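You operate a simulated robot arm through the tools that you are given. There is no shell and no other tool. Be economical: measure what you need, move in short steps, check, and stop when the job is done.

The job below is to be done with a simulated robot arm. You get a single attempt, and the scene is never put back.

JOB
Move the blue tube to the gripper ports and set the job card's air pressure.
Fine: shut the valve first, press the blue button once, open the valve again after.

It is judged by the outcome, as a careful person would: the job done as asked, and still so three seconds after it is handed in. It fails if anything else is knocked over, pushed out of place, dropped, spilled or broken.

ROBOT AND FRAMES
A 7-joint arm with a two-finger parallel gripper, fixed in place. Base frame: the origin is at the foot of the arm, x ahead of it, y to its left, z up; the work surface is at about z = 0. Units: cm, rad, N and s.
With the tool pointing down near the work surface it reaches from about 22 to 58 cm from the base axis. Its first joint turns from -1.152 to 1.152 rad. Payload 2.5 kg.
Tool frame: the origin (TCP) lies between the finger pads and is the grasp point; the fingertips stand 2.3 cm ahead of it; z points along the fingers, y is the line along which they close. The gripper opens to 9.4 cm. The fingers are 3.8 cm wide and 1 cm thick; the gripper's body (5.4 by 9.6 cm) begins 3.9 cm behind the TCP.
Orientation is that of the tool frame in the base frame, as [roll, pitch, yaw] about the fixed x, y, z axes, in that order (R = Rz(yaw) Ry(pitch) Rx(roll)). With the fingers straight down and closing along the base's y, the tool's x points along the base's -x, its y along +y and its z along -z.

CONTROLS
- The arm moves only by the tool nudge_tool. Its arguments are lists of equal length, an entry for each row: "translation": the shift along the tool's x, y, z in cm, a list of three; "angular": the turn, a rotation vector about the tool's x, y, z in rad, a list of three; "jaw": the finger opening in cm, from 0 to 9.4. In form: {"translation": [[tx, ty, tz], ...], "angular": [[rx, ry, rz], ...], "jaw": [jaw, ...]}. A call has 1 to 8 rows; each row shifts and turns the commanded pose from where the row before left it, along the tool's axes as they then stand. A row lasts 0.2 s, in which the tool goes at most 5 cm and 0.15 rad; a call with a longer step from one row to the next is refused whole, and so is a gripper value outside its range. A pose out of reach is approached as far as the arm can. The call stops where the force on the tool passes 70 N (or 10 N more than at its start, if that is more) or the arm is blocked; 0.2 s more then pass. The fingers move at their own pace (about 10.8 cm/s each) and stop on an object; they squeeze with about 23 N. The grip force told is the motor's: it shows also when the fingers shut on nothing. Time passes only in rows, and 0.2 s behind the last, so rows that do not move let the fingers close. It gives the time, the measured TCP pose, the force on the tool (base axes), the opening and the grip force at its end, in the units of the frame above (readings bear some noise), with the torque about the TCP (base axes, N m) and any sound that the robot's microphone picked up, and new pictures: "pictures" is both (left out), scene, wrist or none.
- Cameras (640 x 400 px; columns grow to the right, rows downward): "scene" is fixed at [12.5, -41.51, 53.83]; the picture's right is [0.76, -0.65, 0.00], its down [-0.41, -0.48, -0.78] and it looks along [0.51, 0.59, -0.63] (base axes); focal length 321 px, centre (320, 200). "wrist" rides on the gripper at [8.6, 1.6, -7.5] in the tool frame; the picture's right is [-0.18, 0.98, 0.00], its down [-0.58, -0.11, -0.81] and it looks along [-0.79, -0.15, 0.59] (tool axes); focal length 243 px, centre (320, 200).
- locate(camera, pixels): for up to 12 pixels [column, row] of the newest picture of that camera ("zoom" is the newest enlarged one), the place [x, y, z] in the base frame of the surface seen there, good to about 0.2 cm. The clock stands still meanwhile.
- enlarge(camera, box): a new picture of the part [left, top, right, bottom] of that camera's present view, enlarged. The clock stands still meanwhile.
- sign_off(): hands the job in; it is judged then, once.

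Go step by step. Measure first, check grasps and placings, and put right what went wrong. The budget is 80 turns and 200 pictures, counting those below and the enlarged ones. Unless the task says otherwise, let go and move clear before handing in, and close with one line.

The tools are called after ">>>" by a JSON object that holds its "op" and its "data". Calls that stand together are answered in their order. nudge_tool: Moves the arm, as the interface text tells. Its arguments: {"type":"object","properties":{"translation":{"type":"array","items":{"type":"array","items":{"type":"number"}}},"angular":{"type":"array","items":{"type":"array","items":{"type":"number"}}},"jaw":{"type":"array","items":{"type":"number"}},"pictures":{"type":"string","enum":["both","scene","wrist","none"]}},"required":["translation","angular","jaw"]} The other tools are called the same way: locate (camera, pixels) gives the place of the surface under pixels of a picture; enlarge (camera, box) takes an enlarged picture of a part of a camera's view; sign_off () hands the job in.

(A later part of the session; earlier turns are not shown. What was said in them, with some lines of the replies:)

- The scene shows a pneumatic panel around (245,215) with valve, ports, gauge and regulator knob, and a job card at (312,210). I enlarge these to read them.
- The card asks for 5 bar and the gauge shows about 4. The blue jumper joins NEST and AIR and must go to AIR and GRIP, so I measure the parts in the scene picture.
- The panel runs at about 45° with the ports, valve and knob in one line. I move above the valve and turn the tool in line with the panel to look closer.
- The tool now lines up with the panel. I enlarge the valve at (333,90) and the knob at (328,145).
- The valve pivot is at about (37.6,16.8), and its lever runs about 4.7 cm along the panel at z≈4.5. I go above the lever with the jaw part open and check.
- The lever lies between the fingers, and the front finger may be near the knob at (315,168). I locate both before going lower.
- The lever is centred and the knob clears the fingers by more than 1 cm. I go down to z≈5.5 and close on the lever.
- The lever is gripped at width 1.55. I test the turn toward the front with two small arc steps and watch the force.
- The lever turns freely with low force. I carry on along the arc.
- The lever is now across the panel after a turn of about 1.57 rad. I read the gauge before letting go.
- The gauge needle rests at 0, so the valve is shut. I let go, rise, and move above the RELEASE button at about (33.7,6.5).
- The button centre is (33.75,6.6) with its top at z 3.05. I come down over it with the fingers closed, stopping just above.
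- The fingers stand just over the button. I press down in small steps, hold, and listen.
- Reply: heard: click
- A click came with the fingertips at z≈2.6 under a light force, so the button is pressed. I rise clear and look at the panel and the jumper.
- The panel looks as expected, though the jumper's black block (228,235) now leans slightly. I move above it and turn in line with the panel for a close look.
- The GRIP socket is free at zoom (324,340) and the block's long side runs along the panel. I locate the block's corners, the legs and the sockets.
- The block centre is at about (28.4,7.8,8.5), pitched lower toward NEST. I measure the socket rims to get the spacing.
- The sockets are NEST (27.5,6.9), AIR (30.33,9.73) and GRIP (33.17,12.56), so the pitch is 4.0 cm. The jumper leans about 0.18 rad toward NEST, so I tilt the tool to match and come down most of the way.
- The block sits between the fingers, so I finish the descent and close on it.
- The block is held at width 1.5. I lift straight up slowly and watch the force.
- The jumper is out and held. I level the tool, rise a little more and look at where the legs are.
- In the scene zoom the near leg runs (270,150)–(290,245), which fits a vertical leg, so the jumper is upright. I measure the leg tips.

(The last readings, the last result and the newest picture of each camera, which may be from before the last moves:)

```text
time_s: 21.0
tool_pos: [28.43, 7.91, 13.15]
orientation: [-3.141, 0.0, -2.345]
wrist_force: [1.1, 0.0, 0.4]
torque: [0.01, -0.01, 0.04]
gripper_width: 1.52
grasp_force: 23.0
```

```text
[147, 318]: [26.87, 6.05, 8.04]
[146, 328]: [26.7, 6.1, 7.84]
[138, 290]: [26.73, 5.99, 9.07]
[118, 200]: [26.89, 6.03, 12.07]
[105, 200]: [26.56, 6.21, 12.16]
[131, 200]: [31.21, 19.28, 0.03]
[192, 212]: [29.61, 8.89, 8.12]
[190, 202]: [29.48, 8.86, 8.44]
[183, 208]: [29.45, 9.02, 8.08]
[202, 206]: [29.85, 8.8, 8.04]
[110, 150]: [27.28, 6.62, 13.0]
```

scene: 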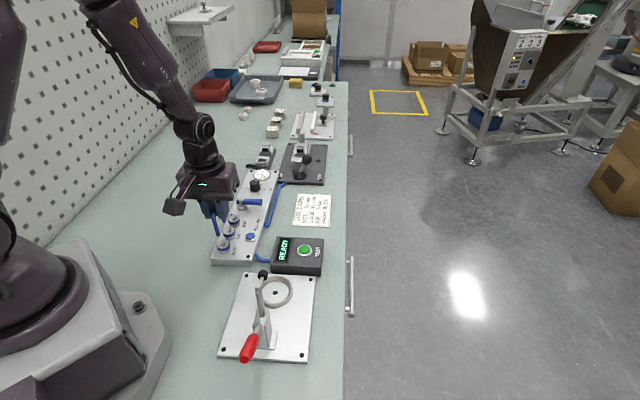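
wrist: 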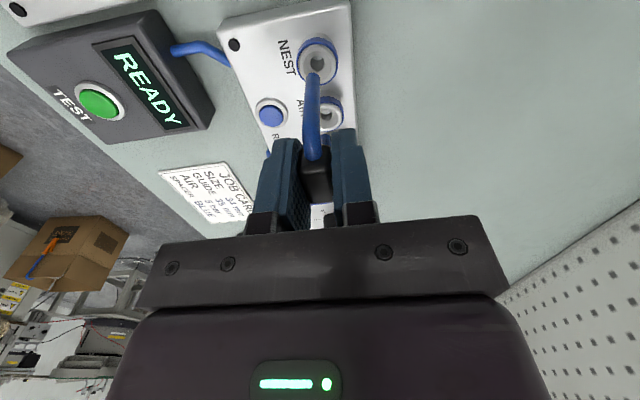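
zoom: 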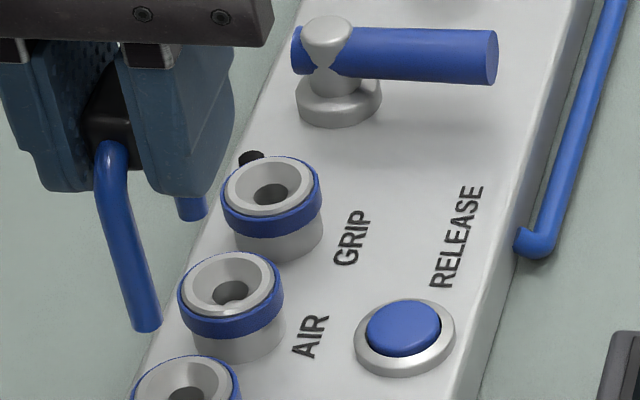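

The leg tips are at z≈7.8 with centres (26.98,6.48) and (29.72,9.25), so the middle is within 0.1 cm of the TCP. I move one pitch over to AIR/GRIP and stop with the tips just above the rims.

>>> {"op": "nudge_tool", "data": {"translation": [[-2.36, -0.07, 0], [-2.36, -0.07, 0], [0, 0, 0], [0, 0, 1.5], [0, 0, 1.3], [0, 0, 0]], "angular": [[0, 0, 0], [0, 0, 0], [0, 0, 0], [0, 0, 0], [0, 0, 0], [0, 0, 0]], "jaw": [1, 1, 1, 1, 1, 1]}}

>>> {"op": "enlarge", "data": {"camera": "scene", "box": [215, 195, 265, 245]}}

>>> {"op": "enlarge", "data": {"camera": "wrist", "box": [260, 40, 380, 160]}}

```text
time_s: 22.4
tool_pos: [31.82, 11.25, 10.3]
orientation: [3.141, 0.0, -2.343]
wrist_force: [-1.0, 0.0, -0.2]
torque: [-0.01, 0.02, -0.01]
gripper_width: 1.51
grasp_force: 22.9
```

scene: 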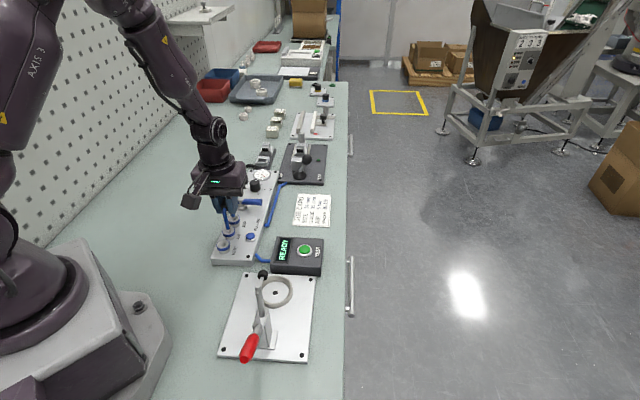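
wrist: 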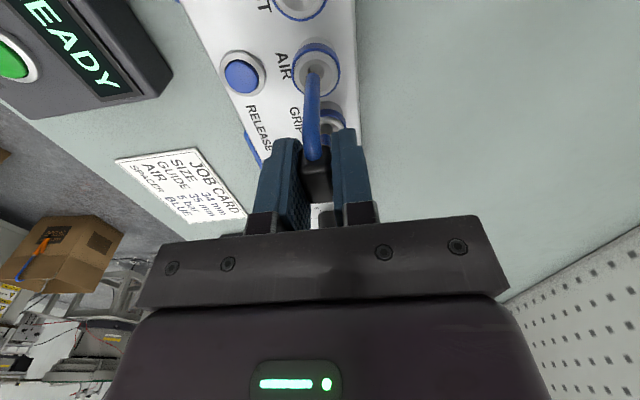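

```text
8.00 times, centred on (240, 220) of scene
```

zoom: 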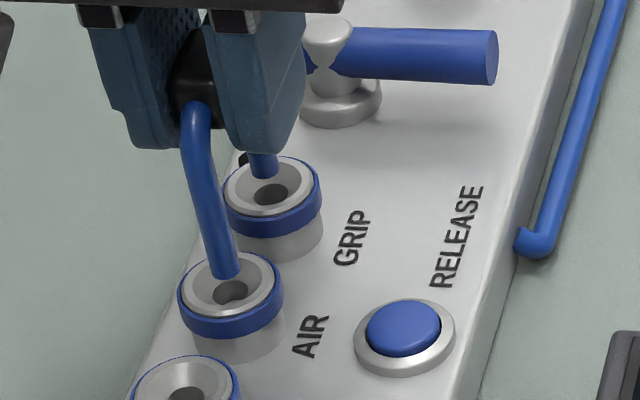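

```text
3.33 times, centred on (320, 100) of wrist
```

zoom: 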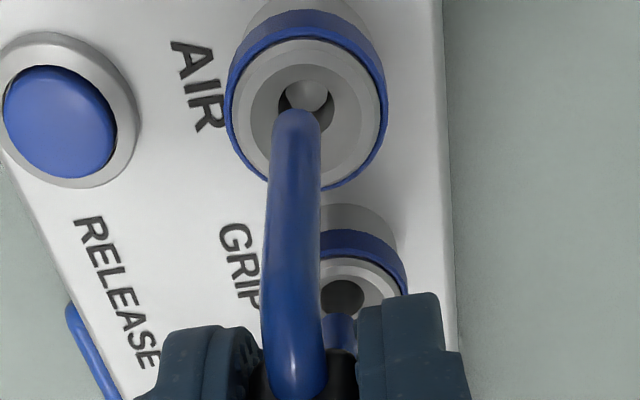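

The tips are just above the rims. I measure the tip and the hole to check alignment.

>>> {"op": "locate", "data": {"camera": "wrist", "pixels": [[313, 75], [313, 85], [309, 80], [319, 80], [302, 72], [341, 72], [329, 60], [312, 68], [316, 57]]}}

>>> {"op": "enlarge", "data": {"camera": "scene", "box": [225, 210, 257, 242]}}

>>> {"op": "locate", "data": {"camera": "scene", "pixels": [[243.3, 227], [243, 229], [248, 214], [249, 218], [244, 231.5], [242, 222]]}}

```text
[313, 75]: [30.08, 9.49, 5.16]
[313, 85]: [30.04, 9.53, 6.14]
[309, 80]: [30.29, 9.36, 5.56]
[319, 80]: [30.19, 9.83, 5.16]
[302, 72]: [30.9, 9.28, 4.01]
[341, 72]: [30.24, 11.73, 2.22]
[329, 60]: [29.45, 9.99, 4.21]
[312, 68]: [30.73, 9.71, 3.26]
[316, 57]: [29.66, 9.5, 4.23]
```

```text
12.50 times, centred on (241, 226) of scene
```

zoom: 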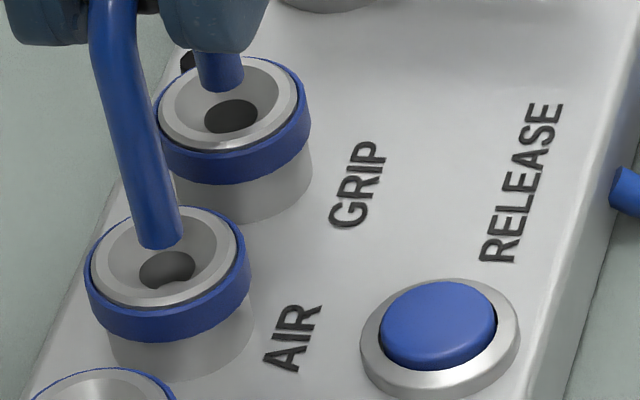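

```text
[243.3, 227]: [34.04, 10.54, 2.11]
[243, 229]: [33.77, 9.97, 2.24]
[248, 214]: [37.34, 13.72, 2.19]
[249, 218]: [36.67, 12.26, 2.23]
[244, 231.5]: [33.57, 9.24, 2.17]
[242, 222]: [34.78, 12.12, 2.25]
```

>>> {"op": "locate", "data": {"camera": "zoom", "pixels": [[158, 242], [160, 225], [145, 230], [176, 225], [95, 256], [235, 250], [170, 303], [220, 85], [222, 70], [165, 262], [230, 115], [168, 212]]}}

```text
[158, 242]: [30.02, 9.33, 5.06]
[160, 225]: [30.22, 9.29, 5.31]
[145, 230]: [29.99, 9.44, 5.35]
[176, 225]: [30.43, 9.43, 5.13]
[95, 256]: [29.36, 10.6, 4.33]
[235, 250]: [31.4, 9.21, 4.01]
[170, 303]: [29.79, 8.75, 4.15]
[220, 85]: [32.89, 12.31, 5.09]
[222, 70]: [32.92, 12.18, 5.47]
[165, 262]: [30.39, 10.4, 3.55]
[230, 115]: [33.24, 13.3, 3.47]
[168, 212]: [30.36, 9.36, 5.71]
```

The legs and sockets agree within about 0.15 cm, well inside the funnels. I lower in small steps.

>>> {"op": "nudge_tool", "data": {"translation": [[-0.07, 0, 0.4], [0, 0, 0.4], [0, 0, 0.3], [0, 0, 0.3], [0, 0, 0.3], [0, 0, 0.2], [0, 0, 0]], "angular": [[0, 0, 0], [0, 0, 0], [0, 0, 0], [0, 0, 0], [0, 0, 0], [0, 0, 0], [0, 0, 0]], "jaw": [1, 1, 1, 1, 1, 1, 1]}}

>>> {"op": "enlarge", "data": {"camera": "scene", "box": [215, 195, 265, 245]}}

```text
time_s: 24.0
tool_pos: [31.83, 11.4, 8.47]
orientation: [3.142, 0.0, -2.344]
wrist_force: [1.4, 4.2, 2.7]
torque: [0.16, -0.01, -0.02]
gripper_width: 1.53
grasp_force: 22.6
```

scene: 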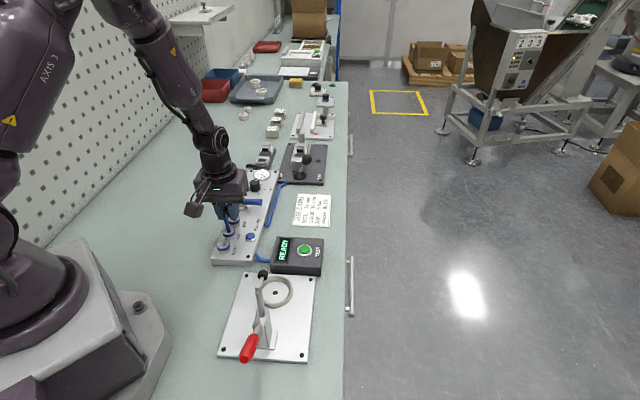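
wrist: 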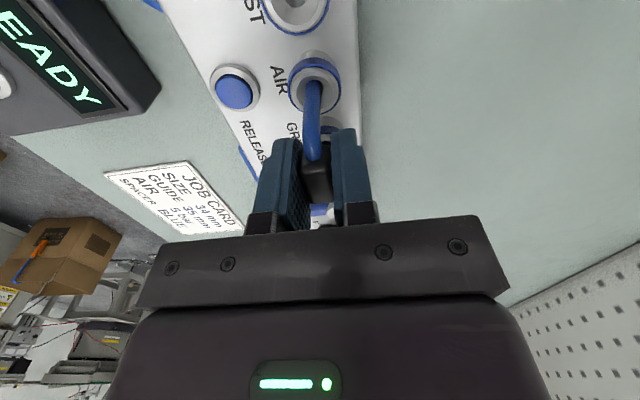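

```text
8.00 times, centred on (240, 220) of scene
```

zoom: 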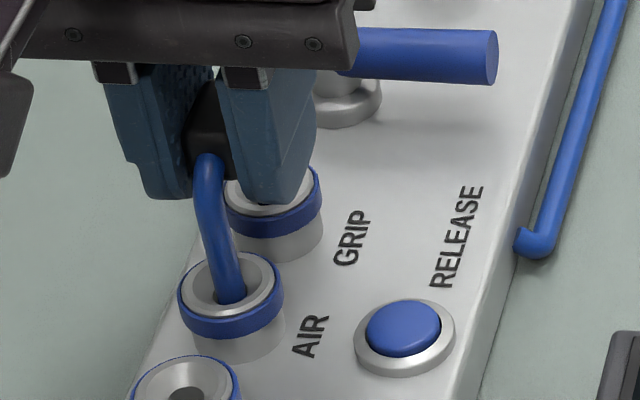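

The near leg is in the AIR socket with only light force. I push on down gently until it seats.

>>> {"op": "nudge_tool", "data": {"translation": [[0, 0, 0.2], [0, 0, 0.2], [0, 0, 0.2], [0, 0, 0]], "angular": [[0, 0, 0], [0, 0, 0], [0, 0, 0], [0, 0, 0]], "jaw": [1, 1, 1, 1], "pictures": "wrist"}}

>>> {"op": "enlarge", "data": {"camera": "scene", "box": [215, 195, 265, 245]}}

```text
time_s: 25.0
tool_pos: [31.95, 11.3, 7.92]
orientation: [-3.141, 0.003, -2.344]
wrist_force: [1.0, 5.4, 19.4]
torque: [0.01, 0.2, -0.05]
gripper_width: 1.49
grasp_force: 22.7
```

wrist: 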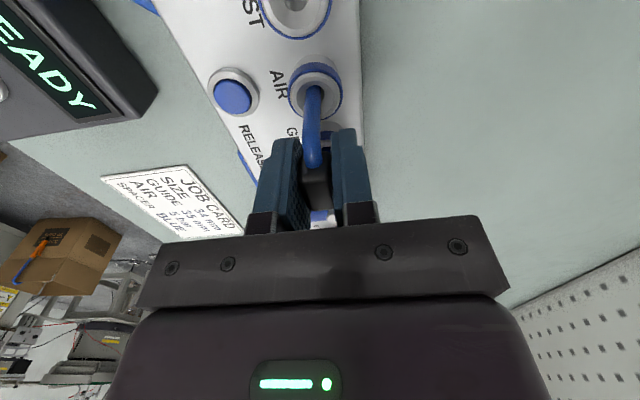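

```text
8.00 times, centred on (240, 220) of scene
```

zoom: 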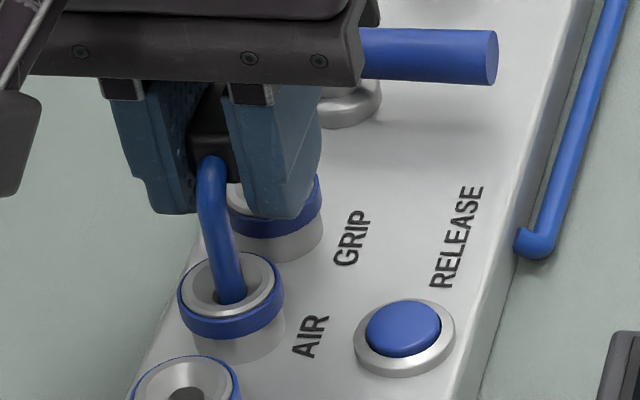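

The push met 19 N and the block slid slightly in the fingers, so the legs are bottomed or caught. I let go and rise to see how it sits.

>>> {"op": "nudge_tool", "data": {"translation": [[0, 0, 0], [0, 0, 0], [0, 0, -3], [0, 0, -4], [0, 0, -2], [0, 0, 0]], "angular": [[0, 0, 0], [0, 0, 0], [0, 0, 0], [0, 0, 0], [0, 0, 0], [0, 0, 0]], "jaw": [4, 4, 4, 4, 4, 4]}}

>>> {"op": "enlarge", "data": {"camera": "scene", "box": [215, 195, 265, 245]}}

>>> {"op": "locate", "data": {"camera": "zoom", "pixels": [[200, 120], [215, 100], [230, 90], [210, 130], [225, 115], [240, 100], [190, 110], [215, 150], [240, 140], [265, 130]]}}

```text
time_s: 26.4
tool_pos: [31.92, 11.25, 16.81]
orientation: [-3.142, 0.0, -2.345]
wrist_force: [0.7, -0.3, 0.8]
torque: [-0.04, -0.01, 0.0]
gripper_width: 4.0
grasp_force: 0.0
```

scene: 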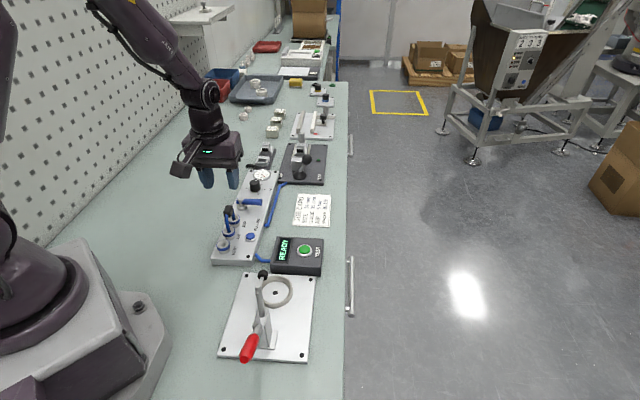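
wrist: 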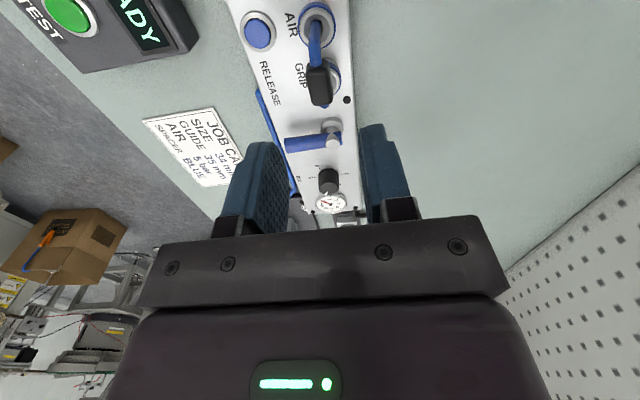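

```text
8.00 times, centred on (240, 220) of scene
```

zoom: 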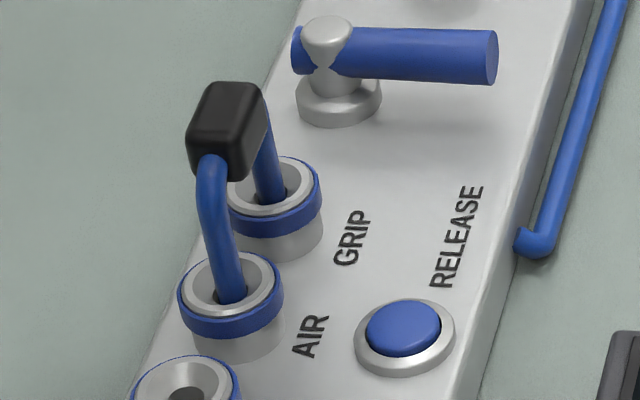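

```text
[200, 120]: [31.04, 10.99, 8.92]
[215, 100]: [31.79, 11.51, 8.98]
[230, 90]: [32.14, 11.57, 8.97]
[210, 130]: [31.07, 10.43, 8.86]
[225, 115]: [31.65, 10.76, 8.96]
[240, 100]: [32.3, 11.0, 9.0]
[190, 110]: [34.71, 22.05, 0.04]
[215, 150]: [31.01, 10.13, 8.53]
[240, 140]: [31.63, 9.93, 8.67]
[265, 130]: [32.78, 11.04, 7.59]
```

The jumper stands upright in AIR and GRIP with its top level at z≈8.95, like its first seating (8.88). Next I move above the pressure knob.

>>> {"op": "nudge_tool", "data": {"translation": [[-3.8, -0.4, 0], [-3.8, -0.4, 0], [-3.8, -0.4, 0], [-3.75, -0.4, 0], [0, 0, 2], [0, 0, 2], [0, 0, 0]], "angular": [[0, 0, 0], [0, 0, 0], [0, 0, 0], [0, 0, 0], [0, 0, 0], [0, 0, 0], [0, 0, 0]], "jaw": [4, 4, 4, 4, 4, 4, 4], "pictures": "wrist"}}

>>> {"op": "enlarge", "data": {"camera": "wrist", "box": [260, 40, 400, 180]}}

>>> {"op": "enlarge", "data": {"camera": "scene", "box": [210, 160, 290, 260]}}

```text
time_s: 28.0
tool_pos: [43.62, 20.87, 12.9]
orientation: [3.141, 0.0, -2.344]
wrist_force: [0.3, -0.7, 0.5]
torque: [0.0, -0.02, 0.06]
gripper_width: 4.0
grasp_force: 0.1
```

wrist: 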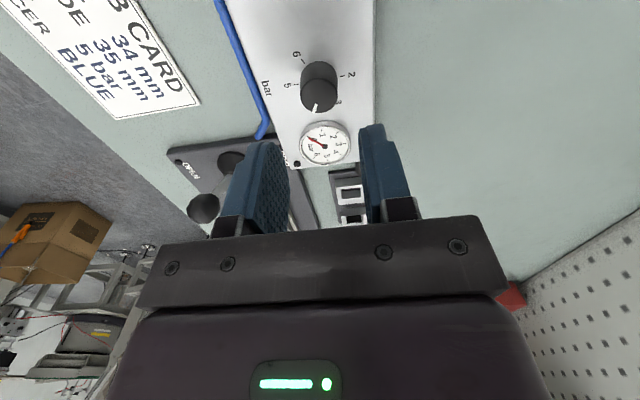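

```text
2.86 times, centred on (330, 110) of wrist
```

zoom: 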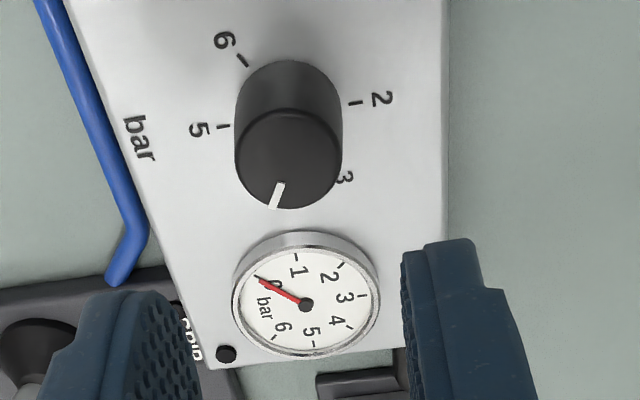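

```text
4.00 times, centred on (250, 210) of scene
```

zoom: 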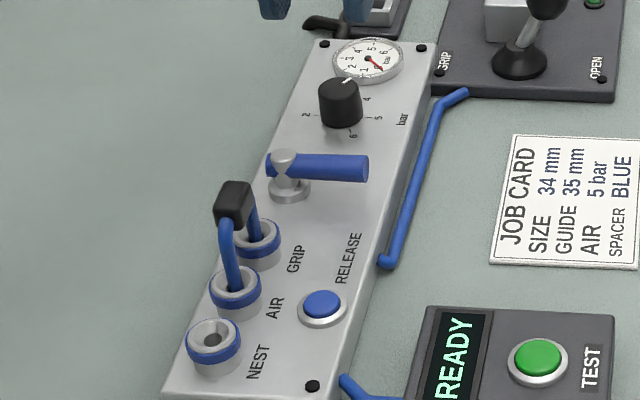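

The knob pointer is near 4, with the 5 tick at zoom (224,127) to the front side. I locate the ticks and the pointer to compute the turn.

>>> {"op": "enlarge", "data": {"camera": "wrist", "box": [280, 40, 360, 130]}}

>>> {"op": "locate", "data": {"camera": "wrist", "pixels": [[296.5, 84.5], [303, 61], [343, 75.5], [316, 106], [313.5, 111.5], [303, 91], [336, 91], [319, 97], [312, 80], [330, 80]]}}

>>> {"op": "locate", "data": {"camera": "scene", "pixels": [[246.5, 188.5], [256, 190.5], [262.5, 189.5], [262, 185.5], [256, 180.5], [257, 184], [252, 182.5]]}}

```text
4.44 times, centred on (320, 85) of wrist
```

zoom: 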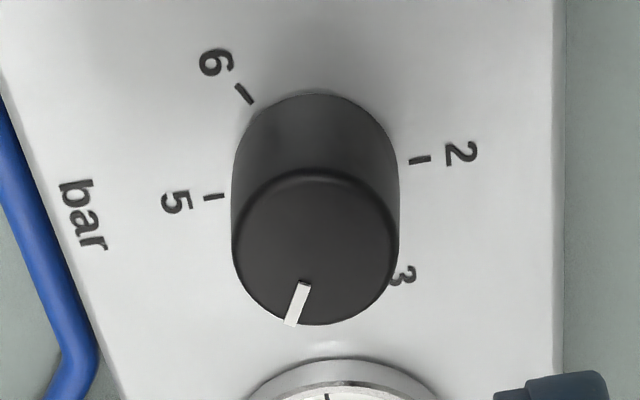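

```text
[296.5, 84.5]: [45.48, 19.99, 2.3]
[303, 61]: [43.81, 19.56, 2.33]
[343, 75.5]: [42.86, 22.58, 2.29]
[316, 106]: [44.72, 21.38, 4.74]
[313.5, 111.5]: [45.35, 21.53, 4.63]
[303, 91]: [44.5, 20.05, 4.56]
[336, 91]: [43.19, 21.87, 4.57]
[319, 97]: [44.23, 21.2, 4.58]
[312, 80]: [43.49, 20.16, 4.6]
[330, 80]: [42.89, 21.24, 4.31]
```

```text
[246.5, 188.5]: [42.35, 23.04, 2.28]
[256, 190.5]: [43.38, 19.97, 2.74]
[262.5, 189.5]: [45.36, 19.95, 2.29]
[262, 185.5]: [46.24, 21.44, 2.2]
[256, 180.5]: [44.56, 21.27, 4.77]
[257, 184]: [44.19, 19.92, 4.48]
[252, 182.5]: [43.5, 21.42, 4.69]
```

From the located ticks (2 at 127°, 5 at −39°, 6 at −97°) the scale is about 56° per bar, and the pointer is at 4. I centre on the knob at (44.0,21.05) and grip it.

>>> {"op": "nudge_tool", "data": {"translation": [[-0.39, -0.15, 2], [0, 0, 2.5], [0, 0, 2], [0, 0, 1.2], [0, 0, 0], [0, 0, 0], [0, 0, 0]], "angular": [[0, 0, 0], [0, 0, 0], [0, 0, 0], [0, 0, 0], [0, 0, 0], [0, 0, 0], [0, 0, 0]], "jaw": [4, 4, 4, 4, 4, 2.5, 1.5]}}

>>> {"op": "enlarge", "data": {"camera": "wrist", "box": [260, 60, 400, 200]}}

```text
time_s: 29.6
tool_pos: [44.1, 21.07, 5.13]
orientation: [-3.141, 0.0, -2.345]
wrist_force: [8.3, 0.9, -6.5]
torque: [-0.45, 0.33, 0.0]
gripper_width: 2.77
grasp_force: 44.5
```

scene: 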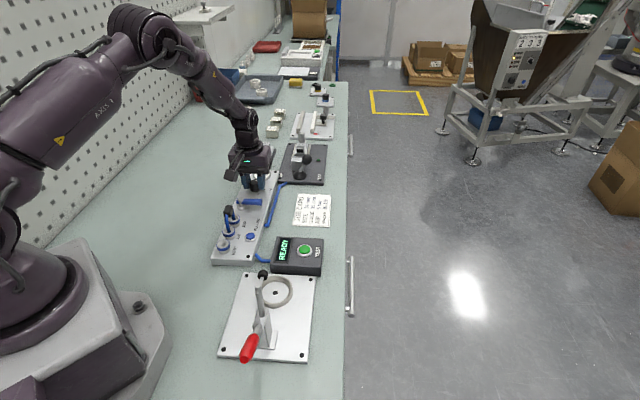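
wrist: 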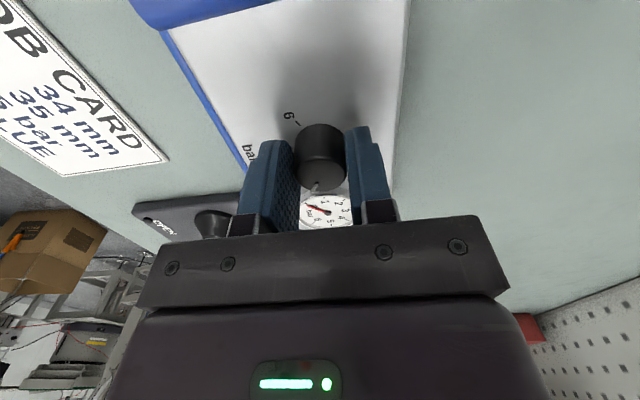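

```text
2.86 times, centred on (330, 130) of wrist
```

zoom: 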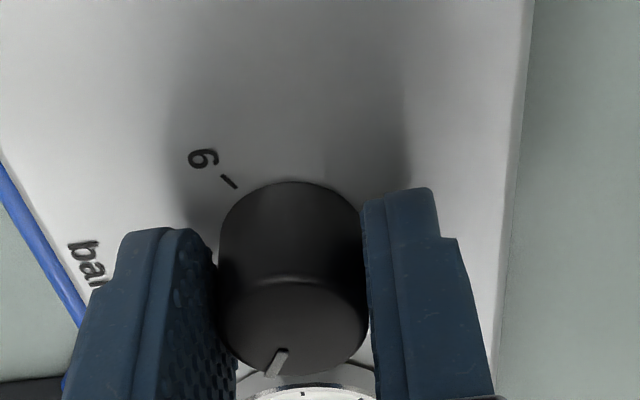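

The knob is gripped at width 2.77. I turn it clockwise by 0.98 rad.

>>> {"op": "nudge_tool", "data": {"translation": [[0, 0, 0], [0, 0, 0], [0, 0, 0], [0, 0, 0], [0, 0, 0], [0, 0, 0], [0, 0, 0], [0, 0, 0]], "angular": [[0, 0, 0.15], [0, 0, 0.15], [0, 0, 0.15], [0, 0, 0.15], [0, 0, 0.15], [0, 0, 0.15], [0, 0, 0.08], [0, 0, 0]], "jaw": [1.5, 1.5, 1.5, 1.5, 1.5, 1.5, 1.5, 1.5]}}

>>> {"op": "enlarge", "data": {"camera": "wrist", "box": [260, 60, 400, 200]}}

```text
time_s: 31.4
tool_pos: [43.98, 21.18, 5.17]
orientation: [3.141, 0.0, 2.958]
wrist_force: [0.0, 6.7, -4.9]
torque: [-0.11, -0.82, -0.02]
gripper_width: 2.75
grasp_force: 44.5
```

scene: 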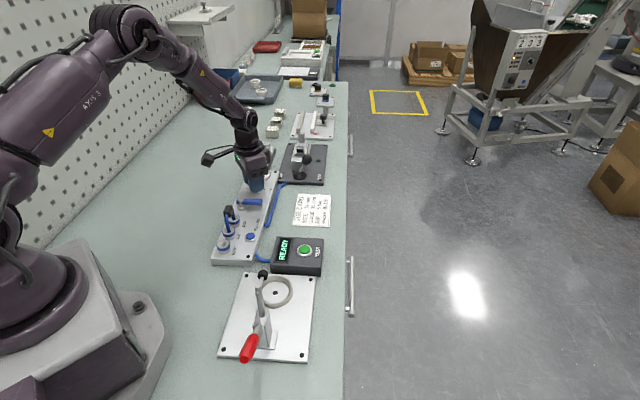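
wrist: 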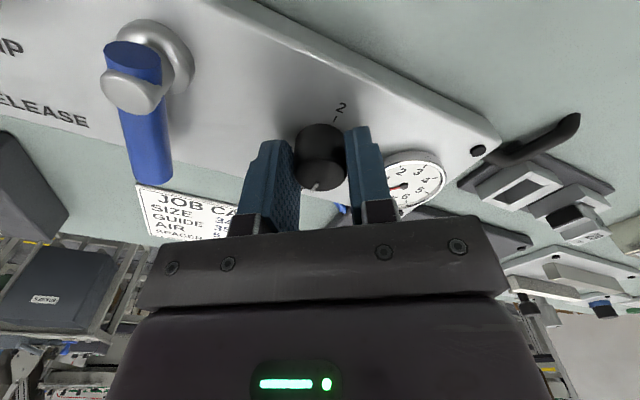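

```text
2.86 times, centred on (330, 130) of wrist
```

zoom: 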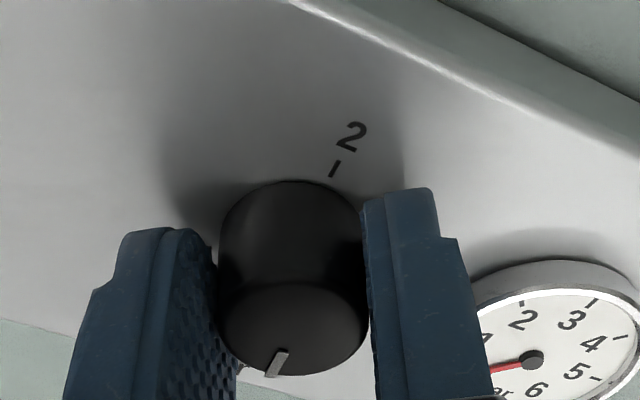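

The pointer turned with the fingers. I let go, rise and check it against the 5 tick.

>>> {"op": "nudge_tool", "data": {"translation": [[0, 0, 0], [0, 0, 0], [0, 0, -4], [0, 0, -4], [0, 0, -1], [0, 0, 0]], "angular": [[0, 0, 0], [0, 0, 0], [0, 0, 0], [0, 0, 0], [0, 0, 0], [0, 0, 0]], "jaw": [4, 4, 4, 4, 4, 4]}}

>>> {"op": "enlarge", "data": {"camera": "wrist", "box": [280, 40, 360, 130]}}

>>> {"op": "enlarge", "data": {"camera": "scene", "box": [235, 165, 285, 205]}}

```text
time_s: 32.8
tool_pos: [44.03, 21.2, 14.14]
orientation: [3.141, 0.0, 2.96]
wrist_force: [-0.1, 0.7, -0.1]
torque: [0.01, -0.01, -0.02]
gripper_width: 3.98
grasp_force: 0.1
```

scene: 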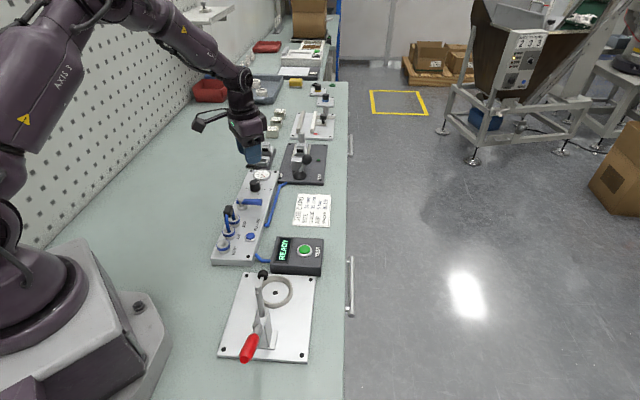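
wrist: 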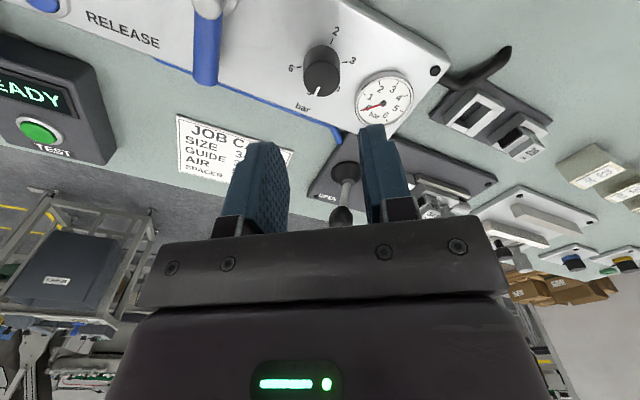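

```text
4.44 times, centred on (320, 85) of wrist
```

zoom: 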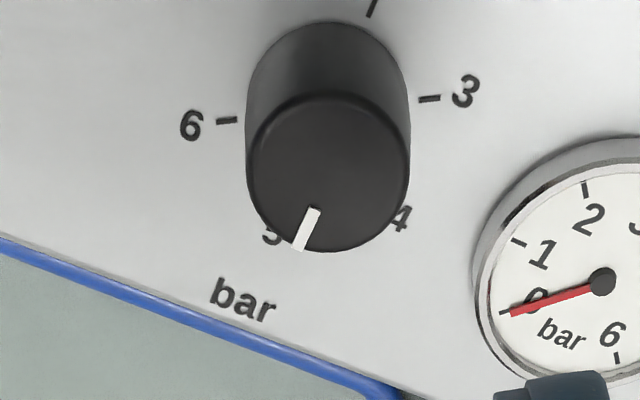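

```text
10.00 times, centred on (260, 185) of scene
```

zoom: 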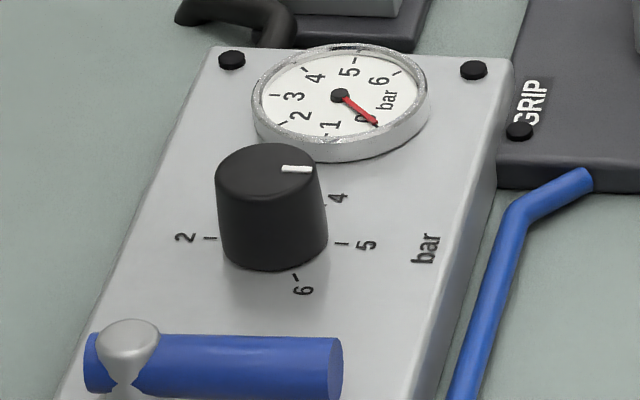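

The pointer looks right at 5. I measure it once more against the tick before opening the valve.

>>> {"op": "locate", "data": {"camera": "zoom", "pixels": [[285, 169], [311, 169], [218, 180], [320, 172], [268, 145], [342, 244], [295, 276], [210, 238], [328, 204]]}}

>>> {"op": "enlarge", "data": {"camera": "wrist", "box": [295, 50, 350, 100]}}

>>> {"op": "locate", "data": {"camera": "zoom", "pixels": [[320, 200], [300, 330], [280, 340]]}}

```text
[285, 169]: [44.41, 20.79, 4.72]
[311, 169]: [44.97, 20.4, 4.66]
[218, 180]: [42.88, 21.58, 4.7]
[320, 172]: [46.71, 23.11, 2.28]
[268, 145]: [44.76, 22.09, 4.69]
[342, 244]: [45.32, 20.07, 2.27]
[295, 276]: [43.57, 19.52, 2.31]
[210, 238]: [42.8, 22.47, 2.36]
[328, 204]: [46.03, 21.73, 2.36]
```

```text
8.00 times, centred on (322, 75) of wrist
```

zoom: 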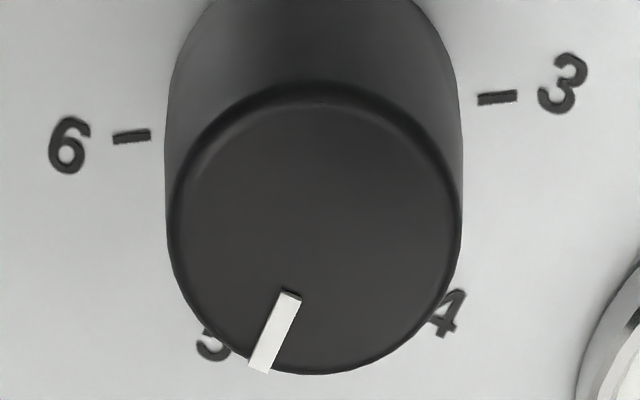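

```text
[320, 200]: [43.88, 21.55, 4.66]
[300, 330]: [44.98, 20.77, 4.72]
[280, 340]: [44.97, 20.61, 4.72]
```

The ticks fit 60° steps (5 at −45°), while the pointer is near −40°, about 0.08 bar short. I grip again and add 0.07 rad.

>>> {"op": "nudge_tool", "data": {"translation": [[0, 0, 4], [0, 0, 4], [0, 0, 1], [0, 0, 0], [0, 0, 0], [0, 0, 0], [0, 0, 0], [0, 0, 0]], "angular": [[0, 0, 0], [0, 0, 0], [0, 0, 0], [0, 0, 0], [0, 0, 0], [0, 0, 0], [0, 0, 0.07], [0, 0, 0]], "jaw": [4, 4, 4, 4, 2.5, 1.5, 1.5, 1.5], "pictures": "none"}}

>>> {"op": "nudge_tool", "data": {"translation": [[0, 0, 0], [0, 0, 0], [0, 0, 0], [0, 0, -4], [0, 0, -4], [0, 0, -1], [0, 0, 0]], "angular": [[0, 0, 0], [0, 0, 0], [0, 0, 0], [0, 0, 0], [0, 0, 0], [0, 0, 0], [0, 0, 0]], "jaw": [1.5, 4, 4, 4, 4, 4, 4], "pictures": "wrist"}}

>>> {"op": "enlarge", "data": {"camera": "wrist", "box": [295, 50, 350, 100]}}

>>> {"op": "enlarge", "data": {"camera": "scene", "box": [235, 165, 285, 205]}}

```text
time_s: 34.6
tool_pos: [43.97, 21.31, 5.17]
orientation: [3.141, 0.001, 2.89]
wrist_force: [11.6, 14.2, -17.3]
torque: [-0.01, -0.23, 0.04]
gripper_width: 2.73
grasp_force: 44.5
```

```text
time_s: 36.2
tool_pos: [44.0, 21.13, 14.07]
orientation: [-3.141, 0.0, 2.892]
wrist_force: [0.8, -0.4, 0.2]
torque: [0.03, 0.03, -0.03]
gripper_width: 4.01
grasp_force: 0.0
```

wrist: 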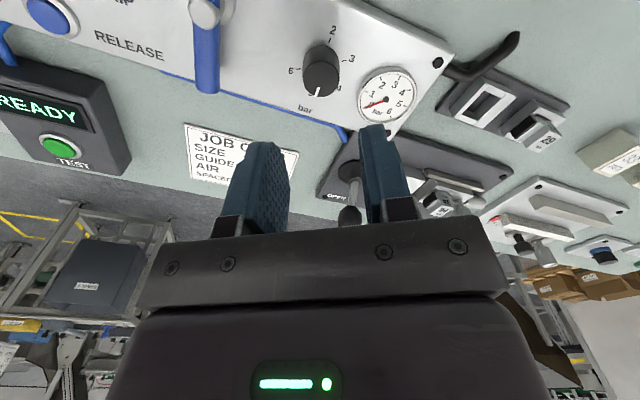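

```text
8.00 times, centred on (322, 75) of wrist
```

zoom: 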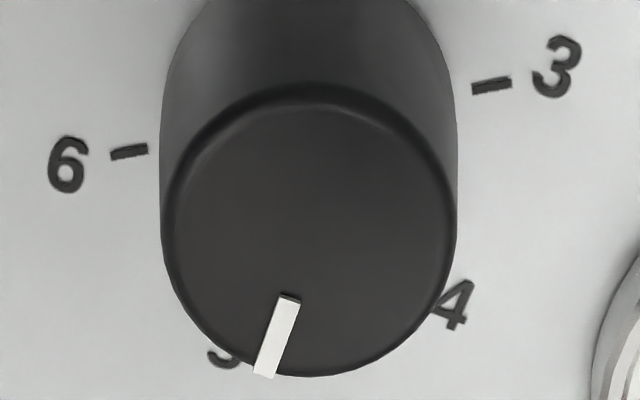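

```text
10.00 times, centred on (260, 185) of scene
```

zoom: 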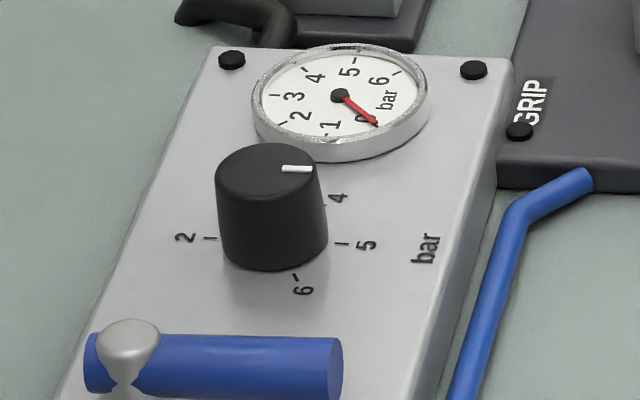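

The pointer barely moved and rests close to 5. The gauge will tell for sure, so I go back over the valve lever to open it.

>>> {"op": "nudge_tool", "data": {"translation": [[0, 0, 0], [0, 0, 0], [0, 0, 0], [0, 0, 0], [-0.57, -3.73, 0], [-0.57, -3.73, 0], [0, 0, 4.5], [0, 0, 0]], "angular": [[0, 0, 0.131], [0, 0, 0.131], [0, 0, 0.131], [0, 0, 0.131], [0, 0, 0], [0, 0, 0], [0, 0, 0], [0, 0, 0]], "jaw": [4, 4, 4, 4, 4, 4, 4, 4]}}

>>> {"op": "enlarge", "data": {"camera": "wrist", "box": [220, 20, 420, 240]}}

```text
time_s: 38.0
tool_pos: [39.55, 14.98, 9.65]
orientation: [-3.141, 0.0, 2.365]
wrist_force: [0.2, -0.3, 0.9]
torque: [0.04, -0.01, -0.04]
gripper_width: 4.01
grasp_force: 0.0
```

scene: 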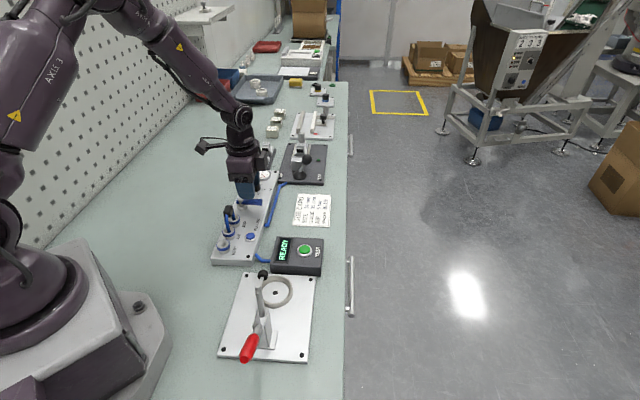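
wrist: 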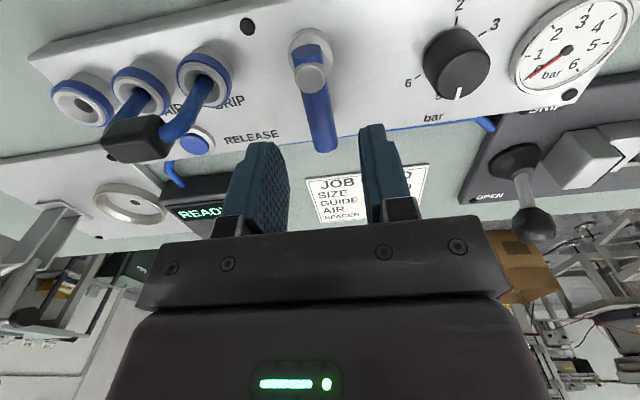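

```text
1.82 times, centred on (320, 130) of wrist
```

zoom: 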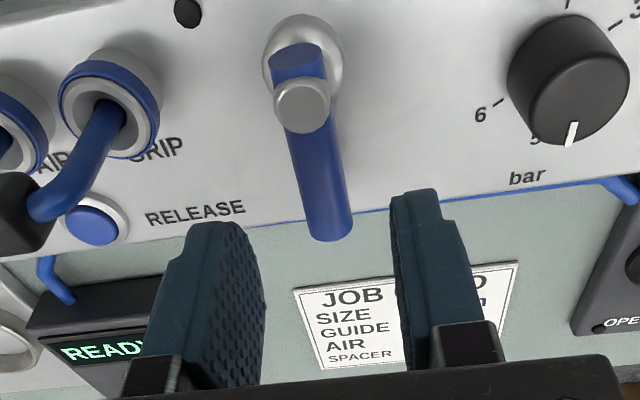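

The lever is between the fingers again. I go down, grip it, and start the turn back.

>>> {"op": "nudge_tool", "data": {"translation": [[0, 0, 2.2], [0, 0, 1.8], [0, 0, 0], [0, 0, 0], [0, 0, 0], [0.03, 0.41, 0], [0.03, 0.41, 0], [0, 0, 0]], "angular": [[0, 0, 0], [0, 0, 0], [0, 0, 0], [0, 0, 0], [0, 0, 0], [0, 0, -0.15], [0, 0, -0.15], [0, 0, 0]], "jaw": [4, 4, 2.5, 0.8, 0.8, 0.8, 0.8, 0.8], "pictures": "wrist"}}

```text
time_s: 39.8
tool_pos: [39.91, 15.54, 5.57]
orientation: [-3.141, -0.002, 2.667]
wrist_force: [-14.1, -9.8, 15.6]
torque: [-0.62, -0.68, 0.43]
gripper_width: 1.57
grasp_force: 44.6
```

wrist: 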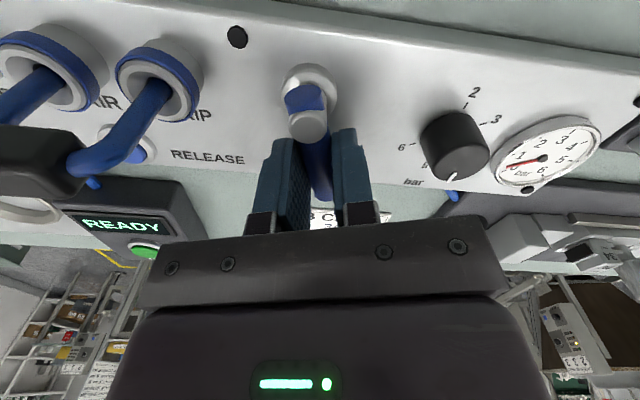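

The lever follows, so I go on with the remaining arc of about 1.27 rad.

>>> {"op": "nudge_tool", "data": {"translation": [[0.03, 0.41, 0], [0.03, 0.41, 0], [0.03, 0.41, 0], [0.03, 0.41, 0], [0, 0, 0]], "angular": [[0, 0, -0.15], [0, 0, -0.15], [0, 0, -0.15], [0, 0, -0.15], [0, 0, 0]], "jaw": [0.8, 0.8, 0.8, 0.8, 0.8], "pictures": "none"}}

>>> {"op": "nudge_tool", "data": {"translation": [[0.03, 0.41, 0], [0.03, 0.41, 0], [0.03, 0.41, 0], [0.03, 0.41, 0], [0, 0.2, 0], [0, 0, 0], [0, 0, 0]], "angular": [[0, 0, -0.15], [0, 0, -0.15], [0, 0, -0.15], [0, 0, -0.15], [0, 0, -0.075], [0, 0, 0], [0, 0, 0]], "jaw": [0.8, 0.8, 0.8, 0.8, 0.8, 0.8, 0.8]}}

>>> {"op": "enlarge", "data": {"camera": "scene", "box": [235, 155, 285, 205]}}

```text
time_s: 41.0
tool_pos: [40.35, 17.27, 5.54]
orientation: [-3.139, -0.003, -3.018]
wrist_force: [-18.9, -19.6, 20.0]
torque: [-0.2, -0.53, 0.43]
gripper_width: 1.53
grasp_force: 45.1
```

```text
time_s: 42.6
tool_pos: [39.42, 18.81, 5.6]
orientation: [3.14, -0.007, -2.344]
wrist_force: [-11.6, -22.1, 8.6]
torque: [-0.36, 0.29, -0.47]
gripper_width: 1.55
grasp_force: 45.2
```

scene: 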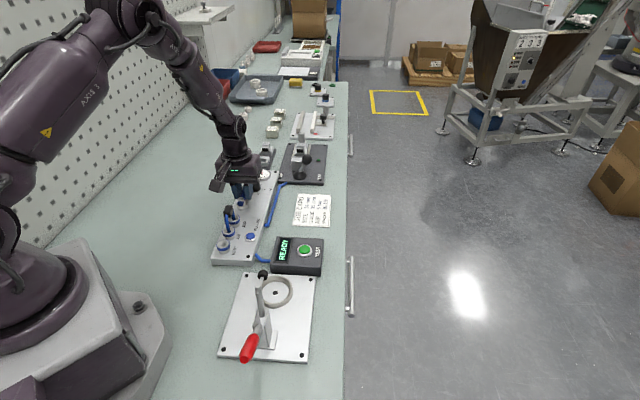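
wrist: 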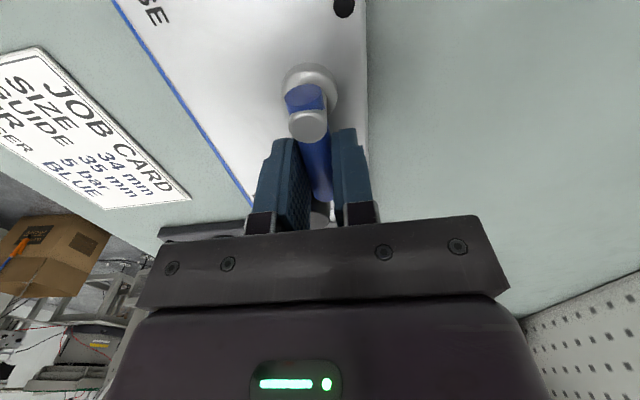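

```text
8.00 times, centred on (260, 180) of scene
```

zoom: 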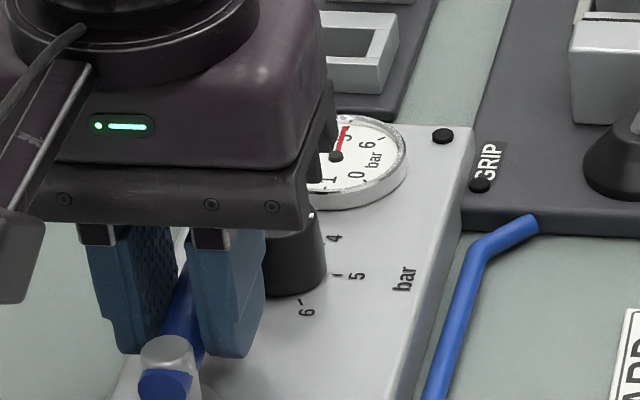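

The lever is back along the panel and the needle has risen to about 5. I let go, rise clear, and read the gauge from above.

>>> {"op": "nudge_tool", "data": {"translation": [[0, 0, 0], [0, 0, 0], [0, 0, -3.5], [0, 0, -4.5], [3, 0, 0], [2, 0, 0], [0, 0, 0]], "angular": [[0, 0, 0], [0, 0, 0], [0, 0, 0], [0, 0, 0], [0, 0, 0], [0, 0, 0], [0, 0, 0]], "jaw": [4, 4, 4, 4, 4, 4, 4]}}

>>> {"op": "enlarge", "data": {"camera": "scene", "box": [235, 155, 285, 205]}}

>>> {"op": "enlarge", "data": {"camera": "wrist", "box": [280, 120, 380, 220]}}

>>> {"op": "enlarge", "data": {"camera": "scene", "box": [205, 165, 335, 285]}}

```text
time_s: 44.2
tool_pos: [35.98, 15.26, 13.61]
orientation: [-3.14, -0.001, -2.345]
wrist_force: [-0.4, 0.2, -0.6]
torque: [-0.02, 0.02, 0.0]
gripper_width: 4.01
grasp_force: 0.0
```

scene: 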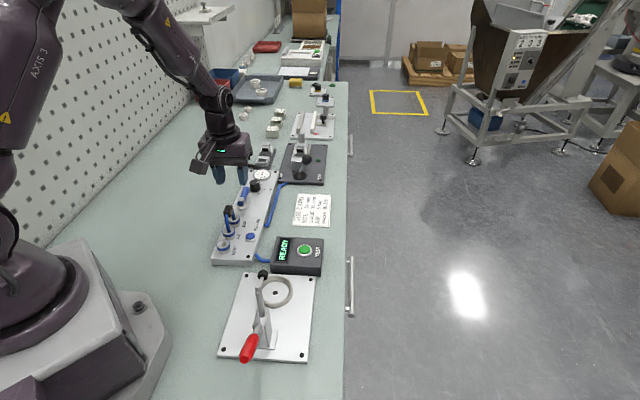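
wrist: 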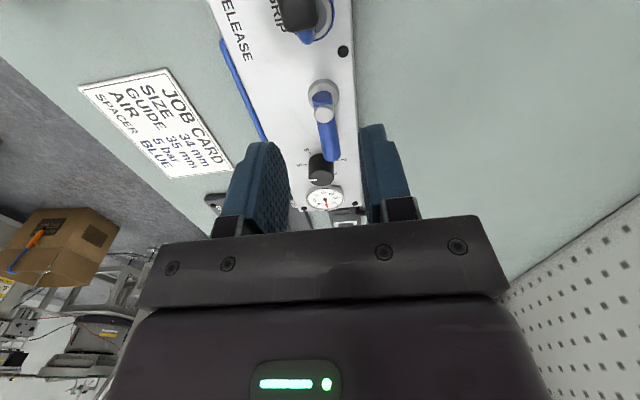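

```text
8.00 times, centred on (260, 180) of scene
```

zoom: 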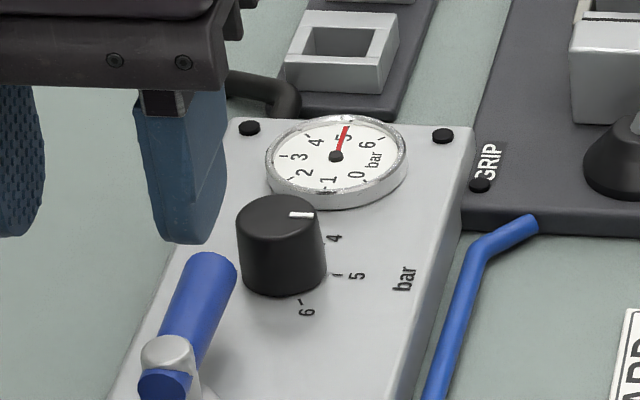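

```text
4.00 times, centred on (330, 170) of wrist
```

zoom: 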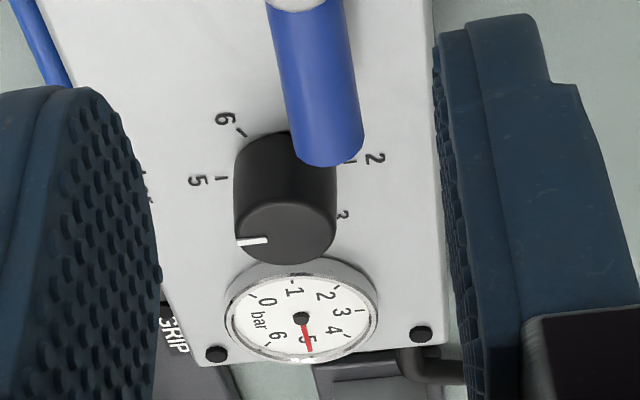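

```text
3.33 times, centred on (270, 225) of scene
```

zoom: 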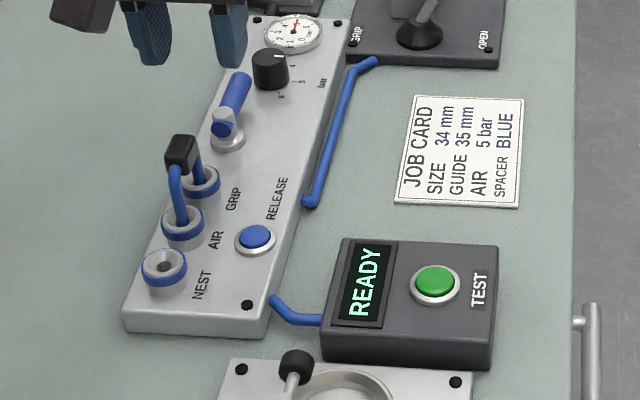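

The gauge needle lies on the 5. I take one closer look at the needle and the lever before handing in.

>>> {"op": "enlarge", "data": {"camera": "scene", "box": [255, 165, 280, 185]}}

>>> {"op": "enlarge", "data": {"camera": "wrist", "box": [295, 60, 355, 215]}}

```text
16.00 times, centred on (268, 175) of scene
```

zoom: 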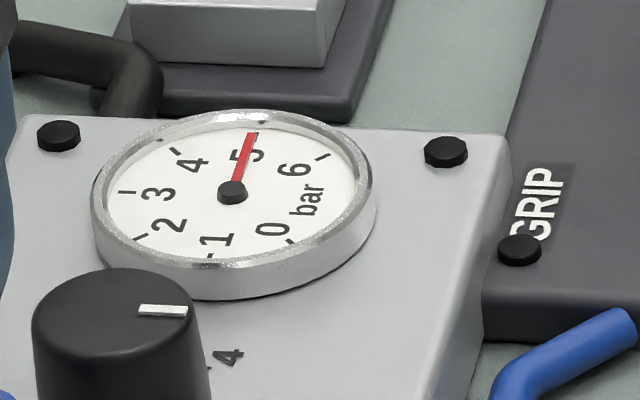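

```text
2.58 times, centred on (325, 138) of wrist
```

zoom: 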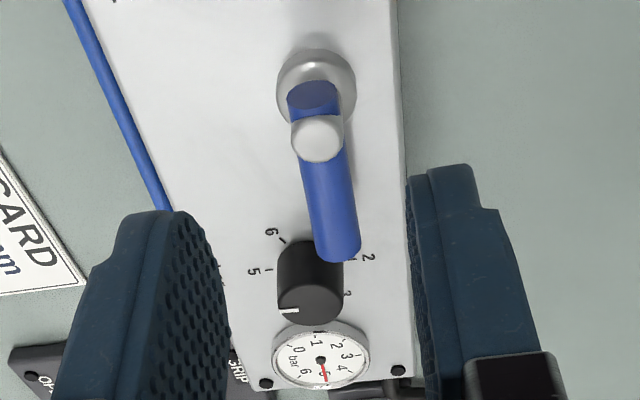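

The needle covers the 5 tick, the lever is back in line, the jumper is still seated in AIR and GRIP with pressure on, and the arm is clear. I hand it in.

>>> {"op": "sign_off", "data": {}}

```text
The job is handed in.
```

The blue tube now joins AIR and GRIP, the gauge reads 5 bar as on the job card, RELEASE was pressed once with the valve shut, and the valve is open again.
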